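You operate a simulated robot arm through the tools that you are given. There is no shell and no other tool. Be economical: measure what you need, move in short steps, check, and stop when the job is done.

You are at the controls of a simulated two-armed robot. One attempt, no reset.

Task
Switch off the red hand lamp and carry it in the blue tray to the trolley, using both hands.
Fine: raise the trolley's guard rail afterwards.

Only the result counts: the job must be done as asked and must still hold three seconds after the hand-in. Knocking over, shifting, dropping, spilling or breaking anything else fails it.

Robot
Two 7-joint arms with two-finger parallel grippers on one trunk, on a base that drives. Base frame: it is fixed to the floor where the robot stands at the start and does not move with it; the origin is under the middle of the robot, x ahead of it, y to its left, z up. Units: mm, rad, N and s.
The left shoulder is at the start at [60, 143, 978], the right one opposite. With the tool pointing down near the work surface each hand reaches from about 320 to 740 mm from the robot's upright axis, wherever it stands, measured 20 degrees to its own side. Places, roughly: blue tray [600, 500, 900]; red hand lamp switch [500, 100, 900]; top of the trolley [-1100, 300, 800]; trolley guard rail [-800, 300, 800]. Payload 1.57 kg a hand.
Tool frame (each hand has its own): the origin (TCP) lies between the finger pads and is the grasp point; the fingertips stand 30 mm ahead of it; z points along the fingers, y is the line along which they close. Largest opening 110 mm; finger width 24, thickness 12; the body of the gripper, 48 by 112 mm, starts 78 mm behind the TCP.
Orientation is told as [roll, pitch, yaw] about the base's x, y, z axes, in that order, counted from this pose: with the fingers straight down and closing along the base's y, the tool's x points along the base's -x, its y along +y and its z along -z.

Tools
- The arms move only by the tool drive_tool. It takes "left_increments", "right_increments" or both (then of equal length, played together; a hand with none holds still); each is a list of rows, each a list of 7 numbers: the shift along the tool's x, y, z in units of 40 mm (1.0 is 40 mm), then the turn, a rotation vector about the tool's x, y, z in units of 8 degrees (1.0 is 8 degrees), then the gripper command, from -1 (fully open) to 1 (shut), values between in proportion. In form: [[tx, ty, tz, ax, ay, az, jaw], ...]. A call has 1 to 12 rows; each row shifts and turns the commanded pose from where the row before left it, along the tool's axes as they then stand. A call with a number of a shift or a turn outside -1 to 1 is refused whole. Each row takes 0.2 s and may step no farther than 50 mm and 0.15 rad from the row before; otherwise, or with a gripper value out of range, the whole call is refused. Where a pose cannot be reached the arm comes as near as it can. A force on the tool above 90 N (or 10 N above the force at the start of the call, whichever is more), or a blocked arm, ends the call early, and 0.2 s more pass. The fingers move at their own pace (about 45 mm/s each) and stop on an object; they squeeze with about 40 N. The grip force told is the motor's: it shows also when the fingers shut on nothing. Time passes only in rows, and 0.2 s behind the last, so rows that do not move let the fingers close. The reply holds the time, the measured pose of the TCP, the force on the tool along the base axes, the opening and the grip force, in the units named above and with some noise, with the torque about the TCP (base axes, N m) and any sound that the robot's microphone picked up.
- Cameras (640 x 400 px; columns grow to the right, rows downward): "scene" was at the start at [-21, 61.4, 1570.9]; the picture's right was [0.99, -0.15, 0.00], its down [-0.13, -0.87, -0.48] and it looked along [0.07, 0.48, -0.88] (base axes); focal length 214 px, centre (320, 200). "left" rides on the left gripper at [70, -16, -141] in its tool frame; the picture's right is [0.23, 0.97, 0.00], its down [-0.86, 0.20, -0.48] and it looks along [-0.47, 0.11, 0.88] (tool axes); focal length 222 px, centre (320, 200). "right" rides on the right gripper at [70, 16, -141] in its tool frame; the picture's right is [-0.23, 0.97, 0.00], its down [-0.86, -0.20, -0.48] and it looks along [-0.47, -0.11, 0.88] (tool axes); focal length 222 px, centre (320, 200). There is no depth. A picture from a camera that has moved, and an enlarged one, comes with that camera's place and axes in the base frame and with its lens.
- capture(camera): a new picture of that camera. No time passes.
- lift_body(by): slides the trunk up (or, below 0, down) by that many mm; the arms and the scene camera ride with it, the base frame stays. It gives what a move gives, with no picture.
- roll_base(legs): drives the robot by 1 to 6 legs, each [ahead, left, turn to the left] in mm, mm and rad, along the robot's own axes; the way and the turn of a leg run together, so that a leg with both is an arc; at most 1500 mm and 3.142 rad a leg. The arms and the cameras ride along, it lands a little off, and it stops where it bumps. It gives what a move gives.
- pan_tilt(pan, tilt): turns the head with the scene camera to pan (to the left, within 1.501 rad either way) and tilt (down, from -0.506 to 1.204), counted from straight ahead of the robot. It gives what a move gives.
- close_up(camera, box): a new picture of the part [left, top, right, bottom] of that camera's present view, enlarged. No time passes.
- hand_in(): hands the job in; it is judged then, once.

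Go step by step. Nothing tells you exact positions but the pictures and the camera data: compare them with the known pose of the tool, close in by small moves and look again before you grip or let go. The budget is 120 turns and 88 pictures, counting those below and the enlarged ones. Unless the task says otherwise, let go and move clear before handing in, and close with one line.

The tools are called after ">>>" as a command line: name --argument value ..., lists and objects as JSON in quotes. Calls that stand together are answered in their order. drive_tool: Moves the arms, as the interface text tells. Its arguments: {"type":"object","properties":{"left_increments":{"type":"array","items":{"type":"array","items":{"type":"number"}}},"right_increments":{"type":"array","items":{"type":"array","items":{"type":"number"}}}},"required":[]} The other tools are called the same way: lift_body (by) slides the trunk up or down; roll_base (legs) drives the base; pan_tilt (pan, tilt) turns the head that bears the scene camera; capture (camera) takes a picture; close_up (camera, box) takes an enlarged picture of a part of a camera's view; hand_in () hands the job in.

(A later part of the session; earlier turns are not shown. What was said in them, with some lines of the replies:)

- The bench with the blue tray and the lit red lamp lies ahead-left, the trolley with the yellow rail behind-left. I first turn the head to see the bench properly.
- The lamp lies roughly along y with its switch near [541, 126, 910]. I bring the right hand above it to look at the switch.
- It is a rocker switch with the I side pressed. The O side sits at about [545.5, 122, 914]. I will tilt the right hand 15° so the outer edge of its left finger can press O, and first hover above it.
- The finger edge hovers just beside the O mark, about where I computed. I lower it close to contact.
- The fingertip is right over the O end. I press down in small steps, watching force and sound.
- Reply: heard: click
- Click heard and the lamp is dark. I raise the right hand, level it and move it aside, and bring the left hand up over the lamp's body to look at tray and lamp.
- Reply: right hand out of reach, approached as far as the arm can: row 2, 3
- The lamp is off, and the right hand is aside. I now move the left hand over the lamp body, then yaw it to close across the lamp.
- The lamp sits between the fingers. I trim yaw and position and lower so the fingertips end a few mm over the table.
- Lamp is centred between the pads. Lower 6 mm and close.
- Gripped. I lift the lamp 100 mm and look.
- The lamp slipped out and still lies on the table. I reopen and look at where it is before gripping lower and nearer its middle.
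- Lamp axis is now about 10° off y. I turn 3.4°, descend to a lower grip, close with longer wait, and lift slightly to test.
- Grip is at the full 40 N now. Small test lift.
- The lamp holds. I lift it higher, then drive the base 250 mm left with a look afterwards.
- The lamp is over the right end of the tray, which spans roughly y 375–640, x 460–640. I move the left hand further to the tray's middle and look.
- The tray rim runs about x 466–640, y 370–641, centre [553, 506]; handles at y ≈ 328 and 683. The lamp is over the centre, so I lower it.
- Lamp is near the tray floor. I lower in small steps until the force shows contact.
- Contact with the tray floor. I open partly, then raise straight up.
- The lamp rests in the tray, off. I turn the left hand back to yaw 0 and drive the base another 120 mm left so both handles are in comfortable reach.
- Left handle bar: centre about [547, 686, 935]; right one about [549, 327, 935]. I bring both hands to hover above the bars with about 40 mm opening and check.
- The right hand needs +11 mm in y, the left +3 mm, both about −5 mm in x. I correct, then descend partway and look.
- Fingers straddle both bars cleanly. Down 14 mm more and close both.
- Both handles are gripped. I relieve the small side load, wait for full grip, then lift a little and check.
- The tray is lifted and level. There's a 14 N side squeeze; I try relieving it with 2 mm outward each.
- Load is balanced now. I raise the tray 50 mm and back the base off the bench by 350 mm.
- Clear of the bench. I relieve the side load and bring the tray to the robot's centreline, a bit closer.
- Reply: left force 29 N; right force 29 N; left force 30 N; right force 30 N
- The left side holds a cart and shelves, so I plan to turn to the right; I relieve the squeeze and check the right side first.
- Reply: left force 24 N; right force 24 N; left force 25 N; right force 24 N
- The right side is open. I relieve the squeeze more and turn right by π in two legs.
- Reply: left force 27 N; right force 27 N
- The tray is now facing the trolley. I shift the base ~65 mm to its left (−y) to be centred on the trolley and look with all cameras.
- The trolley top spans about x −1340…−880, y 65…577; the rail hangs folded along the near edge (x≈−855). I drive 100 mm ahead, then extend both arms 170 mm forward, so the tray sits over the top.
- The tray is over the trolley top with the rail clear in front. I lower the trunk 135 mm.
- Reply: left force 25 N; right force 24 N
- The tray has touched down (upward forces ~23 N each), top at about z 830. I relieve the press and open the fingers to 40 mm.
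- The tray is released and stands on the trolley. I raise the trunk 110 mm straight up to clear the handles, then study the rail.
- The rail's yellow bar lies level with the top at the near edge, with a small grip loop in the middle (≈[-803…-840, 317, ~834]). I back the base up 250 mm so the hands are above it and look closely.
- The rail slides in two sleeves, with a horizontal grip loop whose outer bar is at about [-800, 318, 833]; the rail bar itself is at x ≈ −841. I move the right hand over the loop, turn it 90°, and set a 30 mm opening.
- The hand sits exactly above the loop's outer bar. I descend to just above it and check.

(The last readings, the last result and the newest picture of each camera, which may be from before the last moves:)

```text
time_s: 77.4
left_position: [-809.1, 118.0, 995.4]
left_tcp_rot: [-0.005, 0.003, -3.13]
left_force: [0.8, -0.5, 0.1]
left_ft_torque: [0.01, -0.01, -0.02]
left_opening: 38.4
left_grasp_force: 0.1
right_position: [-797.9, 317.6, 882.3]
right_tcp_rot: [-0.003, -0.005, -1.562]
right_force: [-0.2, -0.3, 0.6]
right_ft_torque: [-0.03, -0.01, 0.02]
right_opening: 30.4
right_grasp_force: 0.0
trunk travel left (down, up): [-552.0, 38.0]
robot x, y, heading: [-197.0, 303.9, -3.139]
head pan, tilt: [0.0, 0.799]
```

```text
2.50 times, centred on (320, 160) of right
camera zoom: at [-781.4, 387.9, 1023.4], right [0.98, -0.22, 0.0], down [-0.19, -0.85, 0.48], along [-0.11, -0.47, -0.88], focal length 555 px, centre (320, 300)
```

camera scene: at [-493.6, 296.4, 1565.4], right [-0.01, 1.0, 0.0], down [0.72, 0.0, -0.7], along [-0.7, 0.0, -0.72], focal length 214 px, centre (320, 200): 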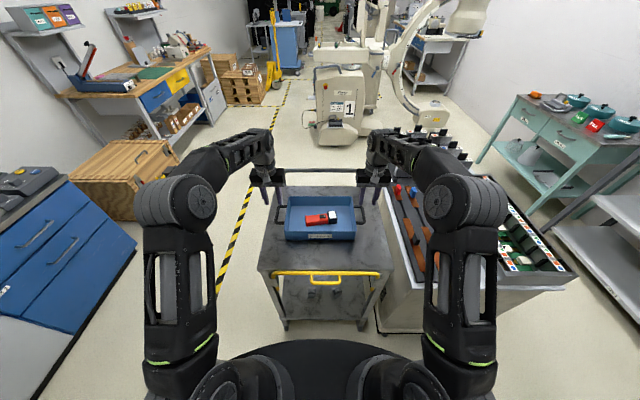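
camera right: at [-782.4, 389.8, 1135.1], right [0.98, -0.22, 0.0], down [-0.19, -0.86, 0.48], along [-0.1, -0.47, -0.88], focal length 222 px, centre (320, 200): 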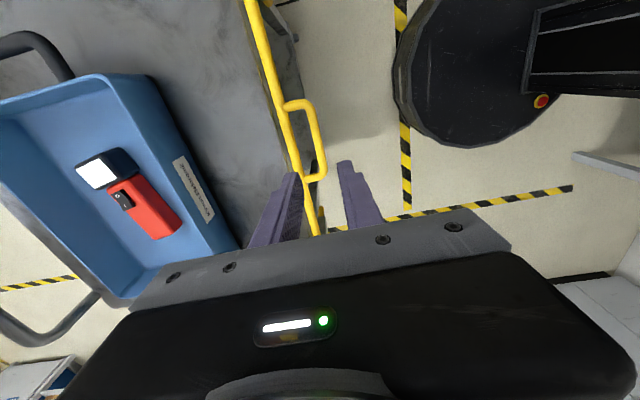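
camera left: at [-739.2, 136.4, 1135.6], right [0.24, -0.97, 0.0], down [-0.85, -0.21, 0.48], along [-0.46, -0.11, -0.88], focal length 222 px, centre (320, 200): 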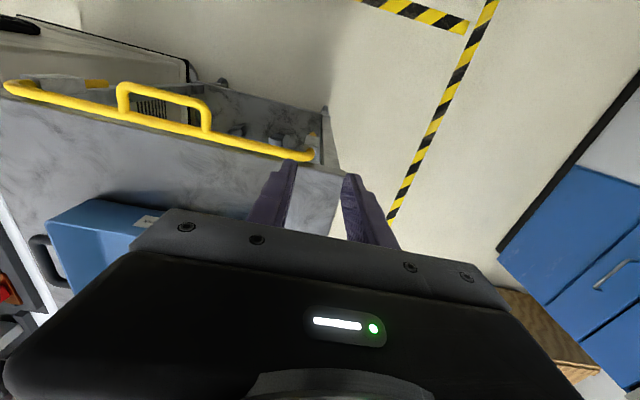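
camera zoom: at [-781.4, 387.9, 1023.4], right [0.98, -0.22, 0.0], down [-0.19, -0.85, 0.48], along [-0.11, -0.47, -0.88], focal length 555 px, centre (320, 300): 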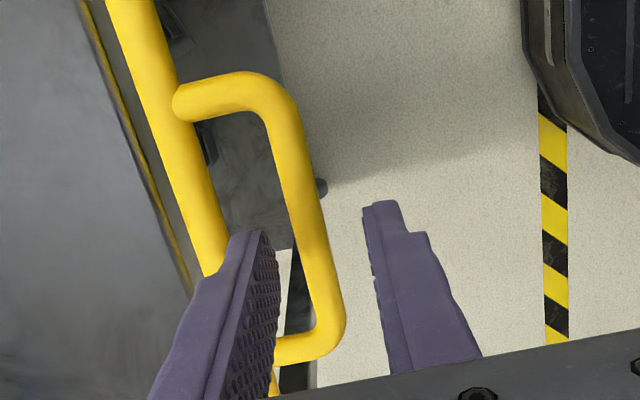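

Bar sits between the fingertips. I descend around it and close.

>>> drive_tool --right_increments '[[0, -0.07, 0.3, 0, 0, 0, 0.45], [0, 0, 0.45, 0, 0, 0, 0.45], [0, 0, 0.45, 0, 0, 0, 0.45], [0, 0, 0, 0, 0, 0, 0.7], [0, 0, 0, 0, 0, 0, 1], [0, 0, 0, 0, 0, 0, 1], [0, 0, 0, 0, 0, 0, 1], [0, 0, 0, 0, 0, 0, 1], [0, 0, 0, 0, 0, 0, 1]]'

>>> close_up --camera "right" --box '[220, 80, 420, 240]'

```text
time_s: 79.4
left_position: [-810.6, 117.6, 993.5]
left_tcp_rot: [-0.003, 0.003, -3.129]
left_force: [0.6, -0.1, -0.2]
left_ft_torque: [0.01, 0.04, -0.04]
left_opening: 38.7
left_grasp_force: 0.1
right_position: [-802.7, 319.7, 836.2]
right_tcp_rot: [0.0, -0.006, -1.56]
right_force: [-6.1, -0.6, 0.2]
right_ft_torque: [-0.21, 0.0, -0.7]
right_opening: 11.6
right_grasp_force: 29.3
trunk travel left (down, up): [-552.0, 38.0]
robot x, y, heading: [-195.5, 301.1, -3.134]
head pan, tilt: [0.0, 0.799]
```

```text
2.50 times, centred on (320, 160) of right
camera zoom: at [-785.4, 389.5, 975.2], right [0.98, -0.22, 0.0], down [-0.19, -0.85, 0.48], along [-0.11, -0.47, -0.88], focal length 555 px, centre (320, 300)
```

zoom: 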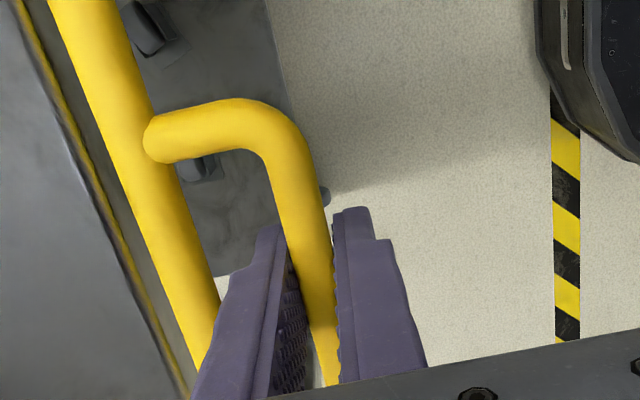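

The loop is gripped (11.6 mm). I lift slowly and watch the forces.

>>> drive_tool --right_increments '[[0, 0, -0.15, 0, 0, 0, 1], [0, 0, -0.2, 0, 0, 0, 1], [0, 0, -0.2, 0, 0, 0, 1], [0, 0, -0.2, 0, 0, 0, 1], [0, 0, 0, 0, 0, 0, 1]]'

>>> close_up --camera "scene" --box '[240, 150, 400, 270]'

```text
time_s: 80.6
left_position: [-811.5, 118.8, 993.5]
left_tcp_rot: [-0.003, 0.002, -3.13]
left_force: [-0.3, 0.5, 0.9]
left_ft_torque: [0.0, -0.01, 0.01]
left_opening: 38.4
left_grasp_force: 0.1
right_position: [-802.3, 319.5, 864.1]
right_tcp_rot: [0.002, -0.002, -1.561]
right_force: [-4.6, 0.9, -3.7]
right_ft_torque: [0.63, -0.01, -0.7]
right_opening: 11.5
right_grasp_force: 28.9
trunk travel left (down, up): [-552.0, 38.0]
robot x, y, heading: [-192.2, 301.3, -3.132]
head pan, tilt: [0.0, 0.799]
```

```text
3.33 times, centred on (320, 210) of scene
camera zoom: at [-247.6, 298.0, 1565.5], right [-0.01, 1.0, 0.0], down [0.72, 0.01, -0.7], along [-0.7, -0.01, -0.72], focal length 715 px, centre (320, 167)
```

zoom: 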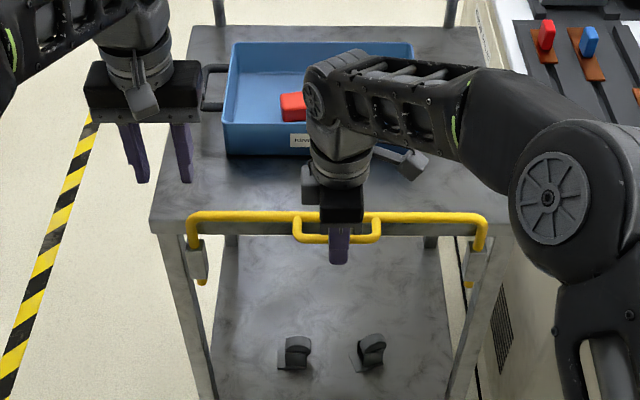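

The rail rises smoothly. Continue in small steps.

>>> drive_tool --right_increments '[[0, 0, -0.2, 0, 0, 0, 1], [0, 0, -0.2, 0, 0, 0, 1], [0, 0, -0.2, 0, 0, 0, 1], [0, 0, -0.2, 0, 0, 0, 1], [0, 0, 0, 0, 0, 0, 1]]'

```text
time_s: 81.8
left_position: [-810.9, 118.7, 994.0]
left_tcp_rot: [-0.003, 0.003, -3.129]
left_force: [-0.1, 0.4, 0.4]
left_ft_torque: [0.02, 0.0, -0.01]
left_opening: 38.2
left_grasp_force: 0.0
right_position: [-802.7, 318.9, 897.6]
right_tcp_rot: [0.0, -0.007, -1.562]
right_force: [-3.8, 4.7, -1.4]
right_ft_torque: [0.5, -0.06, -0.67]
right_opening: 11.8
right_grasp_force: 29.2
trunk travel left (down, up): [-552.0, 38.0]
robot x, y, heading: [-193.9, 299.4, -3.131]
head pan, tilt: [0.0, 0.799]
```

>>> drive_tool --right_increments '[[0, 0, -0.2, 0, 0, 0, 1], [0, 0, -0.2, 0, 0, 0, 1], [0, 0, -0.2, 0, 0, 0, 1], [0, 0, 0, 0, 0, 0, 1]]'

>>> close_up --camera "scene" --box '[240, 150, 400, 270]'

```text
time_s: 82.8
left_position: [-811.2, 118.8, 992.0]
left_tcp_rot: [-0.002, 0.006, -3.129]
left_force: [0.5, -0.5, -0.7]
left_ft_torque: [0.01, 0.0, -0.02]
left_opening: 38.4
left_grasp_force: 0.1
right_position: [-803.1, 318.2, 920.4]
right_tcp_rot: [0.001, -0.007, -1.562]
right_force: [-2.5, 1.1, -20.1]
right_ft_torque: [0.06, 0.06, -0.73]
right_opening: 11.8
right_grasp_force: 29.7
trunk travel left (down, up): [-552.0, 38.0]
robot x, y, heading: [-191.2, 302.3, -3.13]
head pan, tilt: [0.0, 0.799]
```

```text
3.33 times, centred on (320, 210) of scene
camera zoom: at [-249.1, 298.2, 1565.4], right [-0.01, 1.0, 0.0], down [0.72, 0.01, -0.7], along [-0.7, -0.01, -0.72], focal length 715 px, centre (320, 167)
```

zoom: 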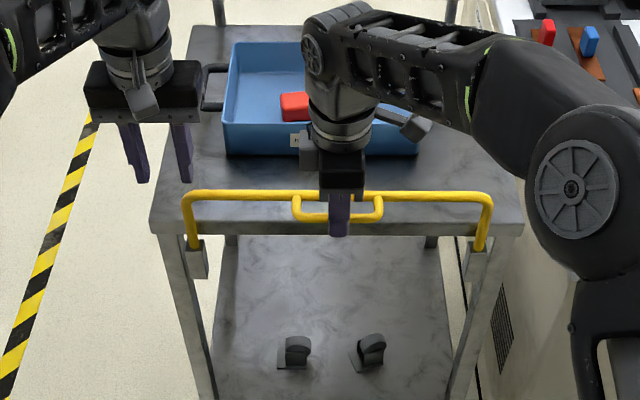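

A 20 N resistance appears after ~85 mm – stop or detent. I pull a little further.

>>> drive_tool --right_increments '[[0, 0, -0.05, 0, 0, 0, 1], [0, 0, -0.05, 0, 0, 0, 1], [0, 0, 0, 0, 0, 0, 1]]'

```text
time_s: 83.6
left_position: [-810.9, 118.4, 992.1]
left_tcp_rot: [-0.004, 0.005, -3.129]
left_force: [-1.5, 0.3, 0.5]
left_ft_torque: [0.0, 0.03, -0.03]
left_opening: 38.7
left_grasp_force: 0.1
right_position: [-803.4, 319.1, 923.1]
right_tcp_rot: [0.001, -0.004, -1.56]
right_force: [-1.3, -2.1, -20.9]
right_ft_torque: [-0.09, -0.03, -0.67]
right_opening: 12.0
right_grasp_force: 29.1
trunk travel left (down, up): [-552.0, 38.0]
robot x, y, heading: [-194.7, 299.9, -3.134]
head pan, tilt: [0.0, 0.799]
```

>>> close_up --camera "scene" --box '[270, 190, 370, 265]'

>>> close_up --camera "right" --box '[220, 80, 420, 240]'

```text
5.33 times, centred on (320, 228) of scene
camera zoom: at [-248.7, 297.8, 1565.4], right [-0.01, 1.0, 0.0], down [0.72, 0.01, -0.7], along [-0.7, -0.01, -0.72], focal length 1144 px, centre (320, 53)
```

zoom: 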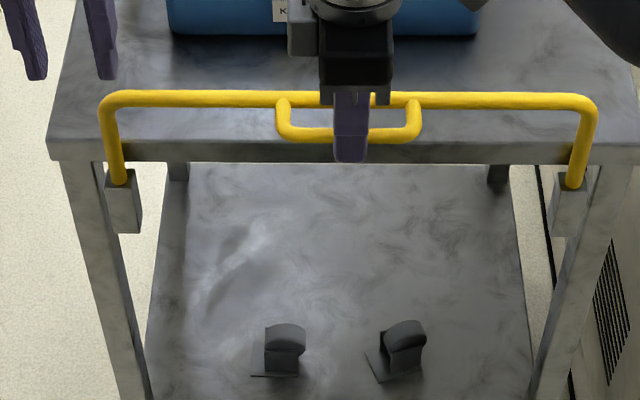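

```text
2.50 times, centred on (320, 160) of right
camera zoom: at [-786.0, 388.6, 1064.5], right [0.98, -0.22, 0.0], down [-0.19, -0.85, 0.48], along [-0.1, -0.47, -0.88], focal length 555 px, centre (320, 300)
```

zoom: 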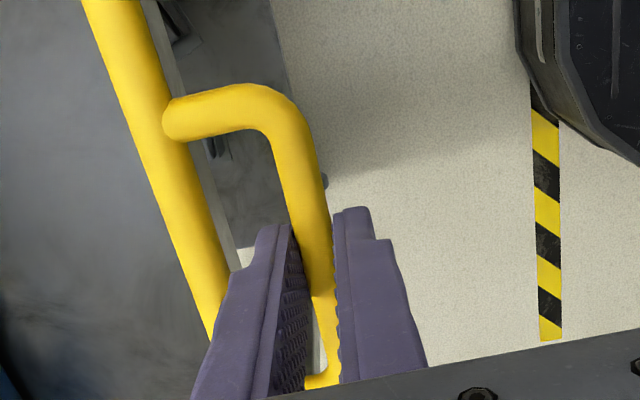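

The fingers slipped ~15 mm on the bar, so the rail (now about z 905, up ~72 mm) is at a stop. I lower the hand slightly to feel whether the rail is held up by itself.

>>> drive_tool --right_increments '[[0, 0, 0.1, 0, 0, 0, 1], [0, 0, 0.1, 0, 0, 0, 1], [0, 0, 0, 0, 0, 0, 1]]'

>>> close_up --camera "scene" --box '[270, 190, 370, 265]'

```text
time_s: 84.4
left_position: [-810.4, 118.3, 994.0]
left_tcp_rot: [-0.004, 0.003, -3.129]
left_force: [-0.7, 0.1, -0.1]
left_ft_torque: [-0.01, 0.02, 0.0]
left_opening: 38.4
left_grasp_force: 0.2
right_position: [-802.1, 318.2, 917.8]
right_tcp_rot: [-0.005, -0.006, -1.564]
right_force: [-3.3, -1.7, 3.2]
right_ft_torque: [-0.53, 0.14, -0.67]
right_opening: 12.0
right_grasp_force: 29.1
trunk travel left (down, up): [-552.0, 38.0]
robot x, y, heading: [-195.8, 302.8, -3.134]
head pan, tilt: [0.0, 0.799]
```

```text
5.33 times, centred on (320, 228) of scene
camera zoom: at [-246.6, 297.9, 1565.6], right [-0.01, 1.0, 0.0], down [0.72, 0.01, -0.7], along [-0.7, -0.01, -0.72], focal length 1144 px, centre (320, 53)
```

zoom: 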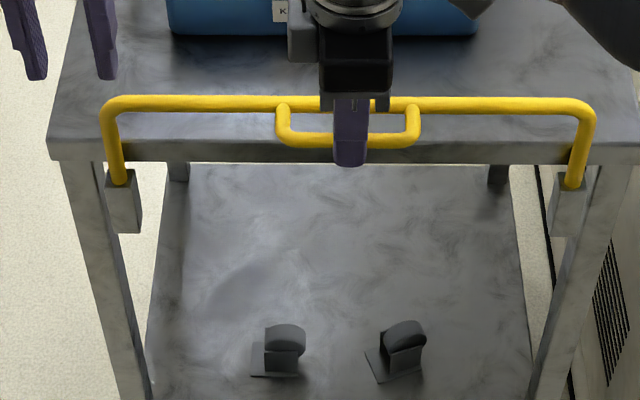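

The rail follows with only light friction, so it isn't latched but seems friction-held. I pull it firmly to the stop again, listening for a click.

>>> drive_tool --right_increments '[[0, 0, -0.1, 0, 0, 0, 1], [0, 0, -0.12, 0, 0, 0, 1], [0, 0, -0.1, 0, 0, 0, 1], [0, 0, 0, 0, 0, 0, 1]]'

>>> close_up --camera "scene" --box '[270, 190, 370, 265]'

```text
time_s: 85.4
left_position: [-811.4, 117.8, 992.1]
left_tcp_rot: [-0.004, 0.004, -3.13]
left_force: [0.5, 0.7, 0.2]
left_ft_torque: [-0.01, 0.01, 0.01]
left_opening: 38.6
left_grasp_force: 0.0
right_position: [-802.9, 317.6, 927.5]
right_tcp_rot: [0.005, -0.003, -1.562]
right_force: [-6.2, -2.7, -20.8]
right_ft_torque: [0.0, 0.11, -0.73]
right_opening: 11.9
right_grasp_force: 29.5
trunk travel left (down, up): [-552.0, 38.0]
robot x, y, heading: [-194.3, 301.2, -3.132]
head pan, tilt: [0.0, 0.799]
```

```text
5.33 times, centred on (320, 228) of scene
camera zoom: at [-249.6, 297.8, 1565.2], right [-0.01, 1.0, 0.0], down [0.72, 0.01, -0.7], along [-0.7, -0.01, -0.72], focal length 1144 px, centre (320, 53)
```

zoom: 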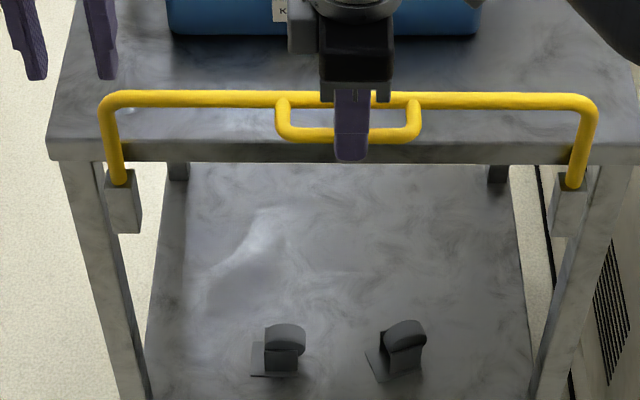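

Same stop position, so the rail is fully up. I open the fingers in place, wait 2 s and see whether it stays.

>>> drive_tool --right_increments '[[0, 0, 0, 0, 0, 0, 0.7], [0, 0, 0, 0, 0, 0, 0.45], [0, 0, 0, 0, 0, 0, 0.45], [0, 0, 0, 0, 0, 0, 0.45], [0, 0, 0, 0, 0, 0, 0.45], [0, 0, 0, 0, 0, 0, 0.45], [0, 0, 0, 0, 0, 0, 0.45], [0, 0, 0, 0, 0, 0, 0.45], [0, 0, 0, 0, 0, 0, 0.45], [0, 0, 0, 0, 0, 0, 0.45]]'

>>> close_up --camera "scene" --box '[270, 190, 370, 265]'

```text
time_s: 87.6
left_position: [-810.8, 118.8, 992.9]
left_tcp_rot: [-0.003, 0.003, -3.128]
left_force: [0.5, 0.1, -0.2]
left_ft_torque: [0.03, 0.0, -0.01]
left_opening: 38.5
left_grasp_force: 0.0
right_position: [-801.7, 318.2, 929.6]
right_tcp_rot: [-0.001, -0.004, -1.561]
right_force: [0.1, -0.1, 0.1]
right_ft_torque: [0.03, 0.01, 0.03]
right_opening: 30.4
right_grasp_force: 0.0
trunk travel left (down, up): [-552.0, 38.0]
robot x, y, heading: [-194.8, 303.0, -3.127]
head pan, tilt: [0.0, 0.799]
```

```text
5.33 times, centred on (320, 228) of scene
camera zoom: at [-246.6, 298.0, 1565.5], right [-0.01, 1.0, 0.0], down [0.72, 0.01, -0.7], along [-0.7, -0.01, -0.72], focal length 1144 px, centre (320, 53)
```

zoom: 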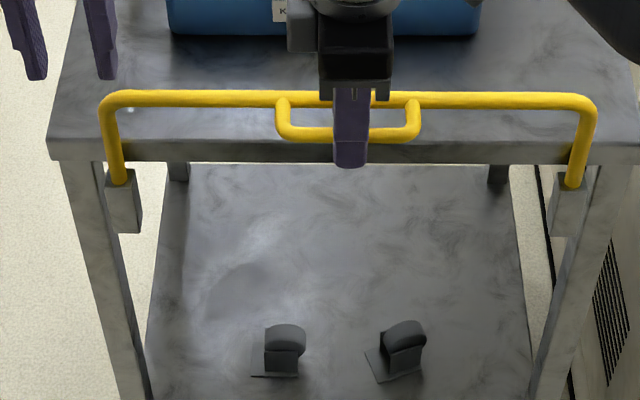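

The rail stays up by itself. I raise the right hand straight off the bar, back the base away, and take a last look.

>>> drive_tool --right_increments '[[0, 0, -0.3, 0, 0, 0, 0.45], [0, 0, -0.6, 0, 0, 0, 0.45], [0, 0, -0.7, 0, 0, 0, 0.45], [0, 0, -0.7, 0, 0, 0, 0.45], [0, 0, 0, 0, 0, 0, 0.45]]'

>>> roll_base --legs '[[-150, 0, 0]]'

>>> capture --camera "scene"

>>> close_up --camera "scene" --box '[240, 110, 400, 230]'

```text
time_s: 88.8
left_position: [-810.2, 119.2, 993.6]
left_tcp_rot: [-0.005, 0.001, -3.13]
left_force: [-0.5, -0.5, -0.4]
left_ft_torque: [-0.01, 0.0, -0.01]
left_opening: 38.6
left_grasp_force: 0.1
right_position: [-799.9, 318.5, 1021.2]
right_tcp_rot: [-0.001, -0.005, -1.561]
right_force: [0.5, 0.1, 0.0]
right_ft_torque: [0.0, -0.03, -0.03]
right_opening: 30.2
right_grasp_force: 0.0
trunk travel left (down, up): [-552.0, 38.0]
robot x, y, heading: [-193.5, 300.4, -3.135]
head pan, tilt: [0.0, 0.799]
```

```text
time_s: 90.2
left_position: [-658.2, 118.9, 993.8]
left_tcp_rot: [-0.003, -0.001, -3.127]
left_force: [0.0, 0.2, 0.4]
left_ft_torque: [0.01, 0.01, 0.05]
left_opening: 38.6
left_grasp_force: 0.1
right_position: [-650.3, 319.3, 1021.2]
right_tcp_rot: [-0.002, -0.004, -1.562]
right_force: [0.6, 0.7, -0.4]
right_ft_torque: [-0.02, 0.02, -0.01]
right_opening: 30.3
right_grasp_force: 0.1
trunk travel left (down, up): [-552.0, 38.0]
robot x, y, heading: [-40.7, 300.0, -3.132]
head pan, tilt: [0.0, 0.799]
```

```text
18 pictures are left
camera scene: at [-94.9, 299.5, 1565.6], right [-0.01, 1.0, 0.0], down [0.72, 0.01, -0.7], along [-0.7, -0.01, -0.72], focal length 214 px, centre (320, 200)
```

scene: 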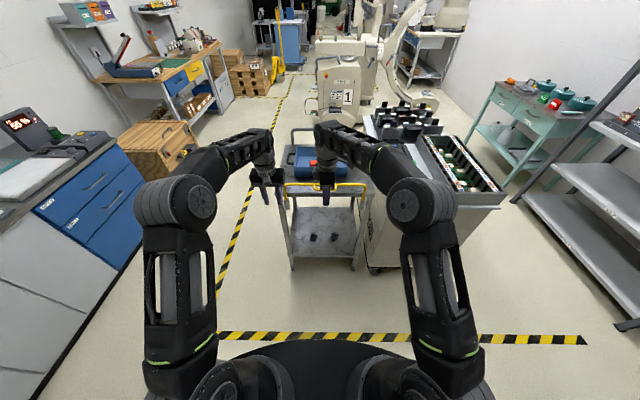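

```text
3.33 times, centred on (320, 170) of scene
camera zoom: at [-94.9, 299.5, 1565.6], right [-0.01, 1.0, 0.0], down [0.72, 0.01, -0.7], along [-0.7, -0.01, -0.72], focal length 715 px, centre (320, 300)
```

zoom: 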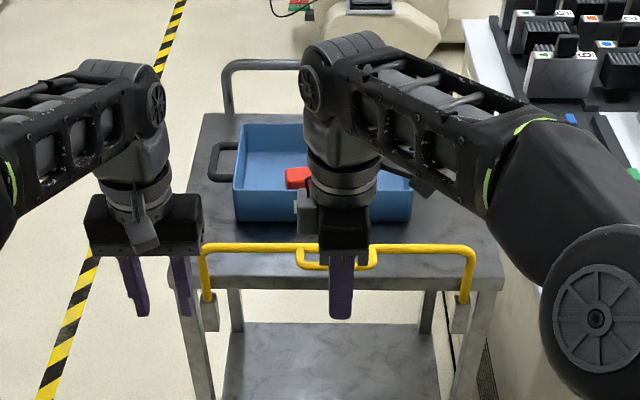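

The rail is still fully up at z ≈ 903. The tray, with the lamp off inside, stands on the trolley and both hands are clear, so I hand in.

>>> hand_in

```text
The job is handed in.
```

The red lamp is switched off and lies in the blue tray. I carried the tray with both hands to the trolley, set it on top, and raised the guard rail to its stop. The rail gave no latch click, but it stayed up by itself after I let go.
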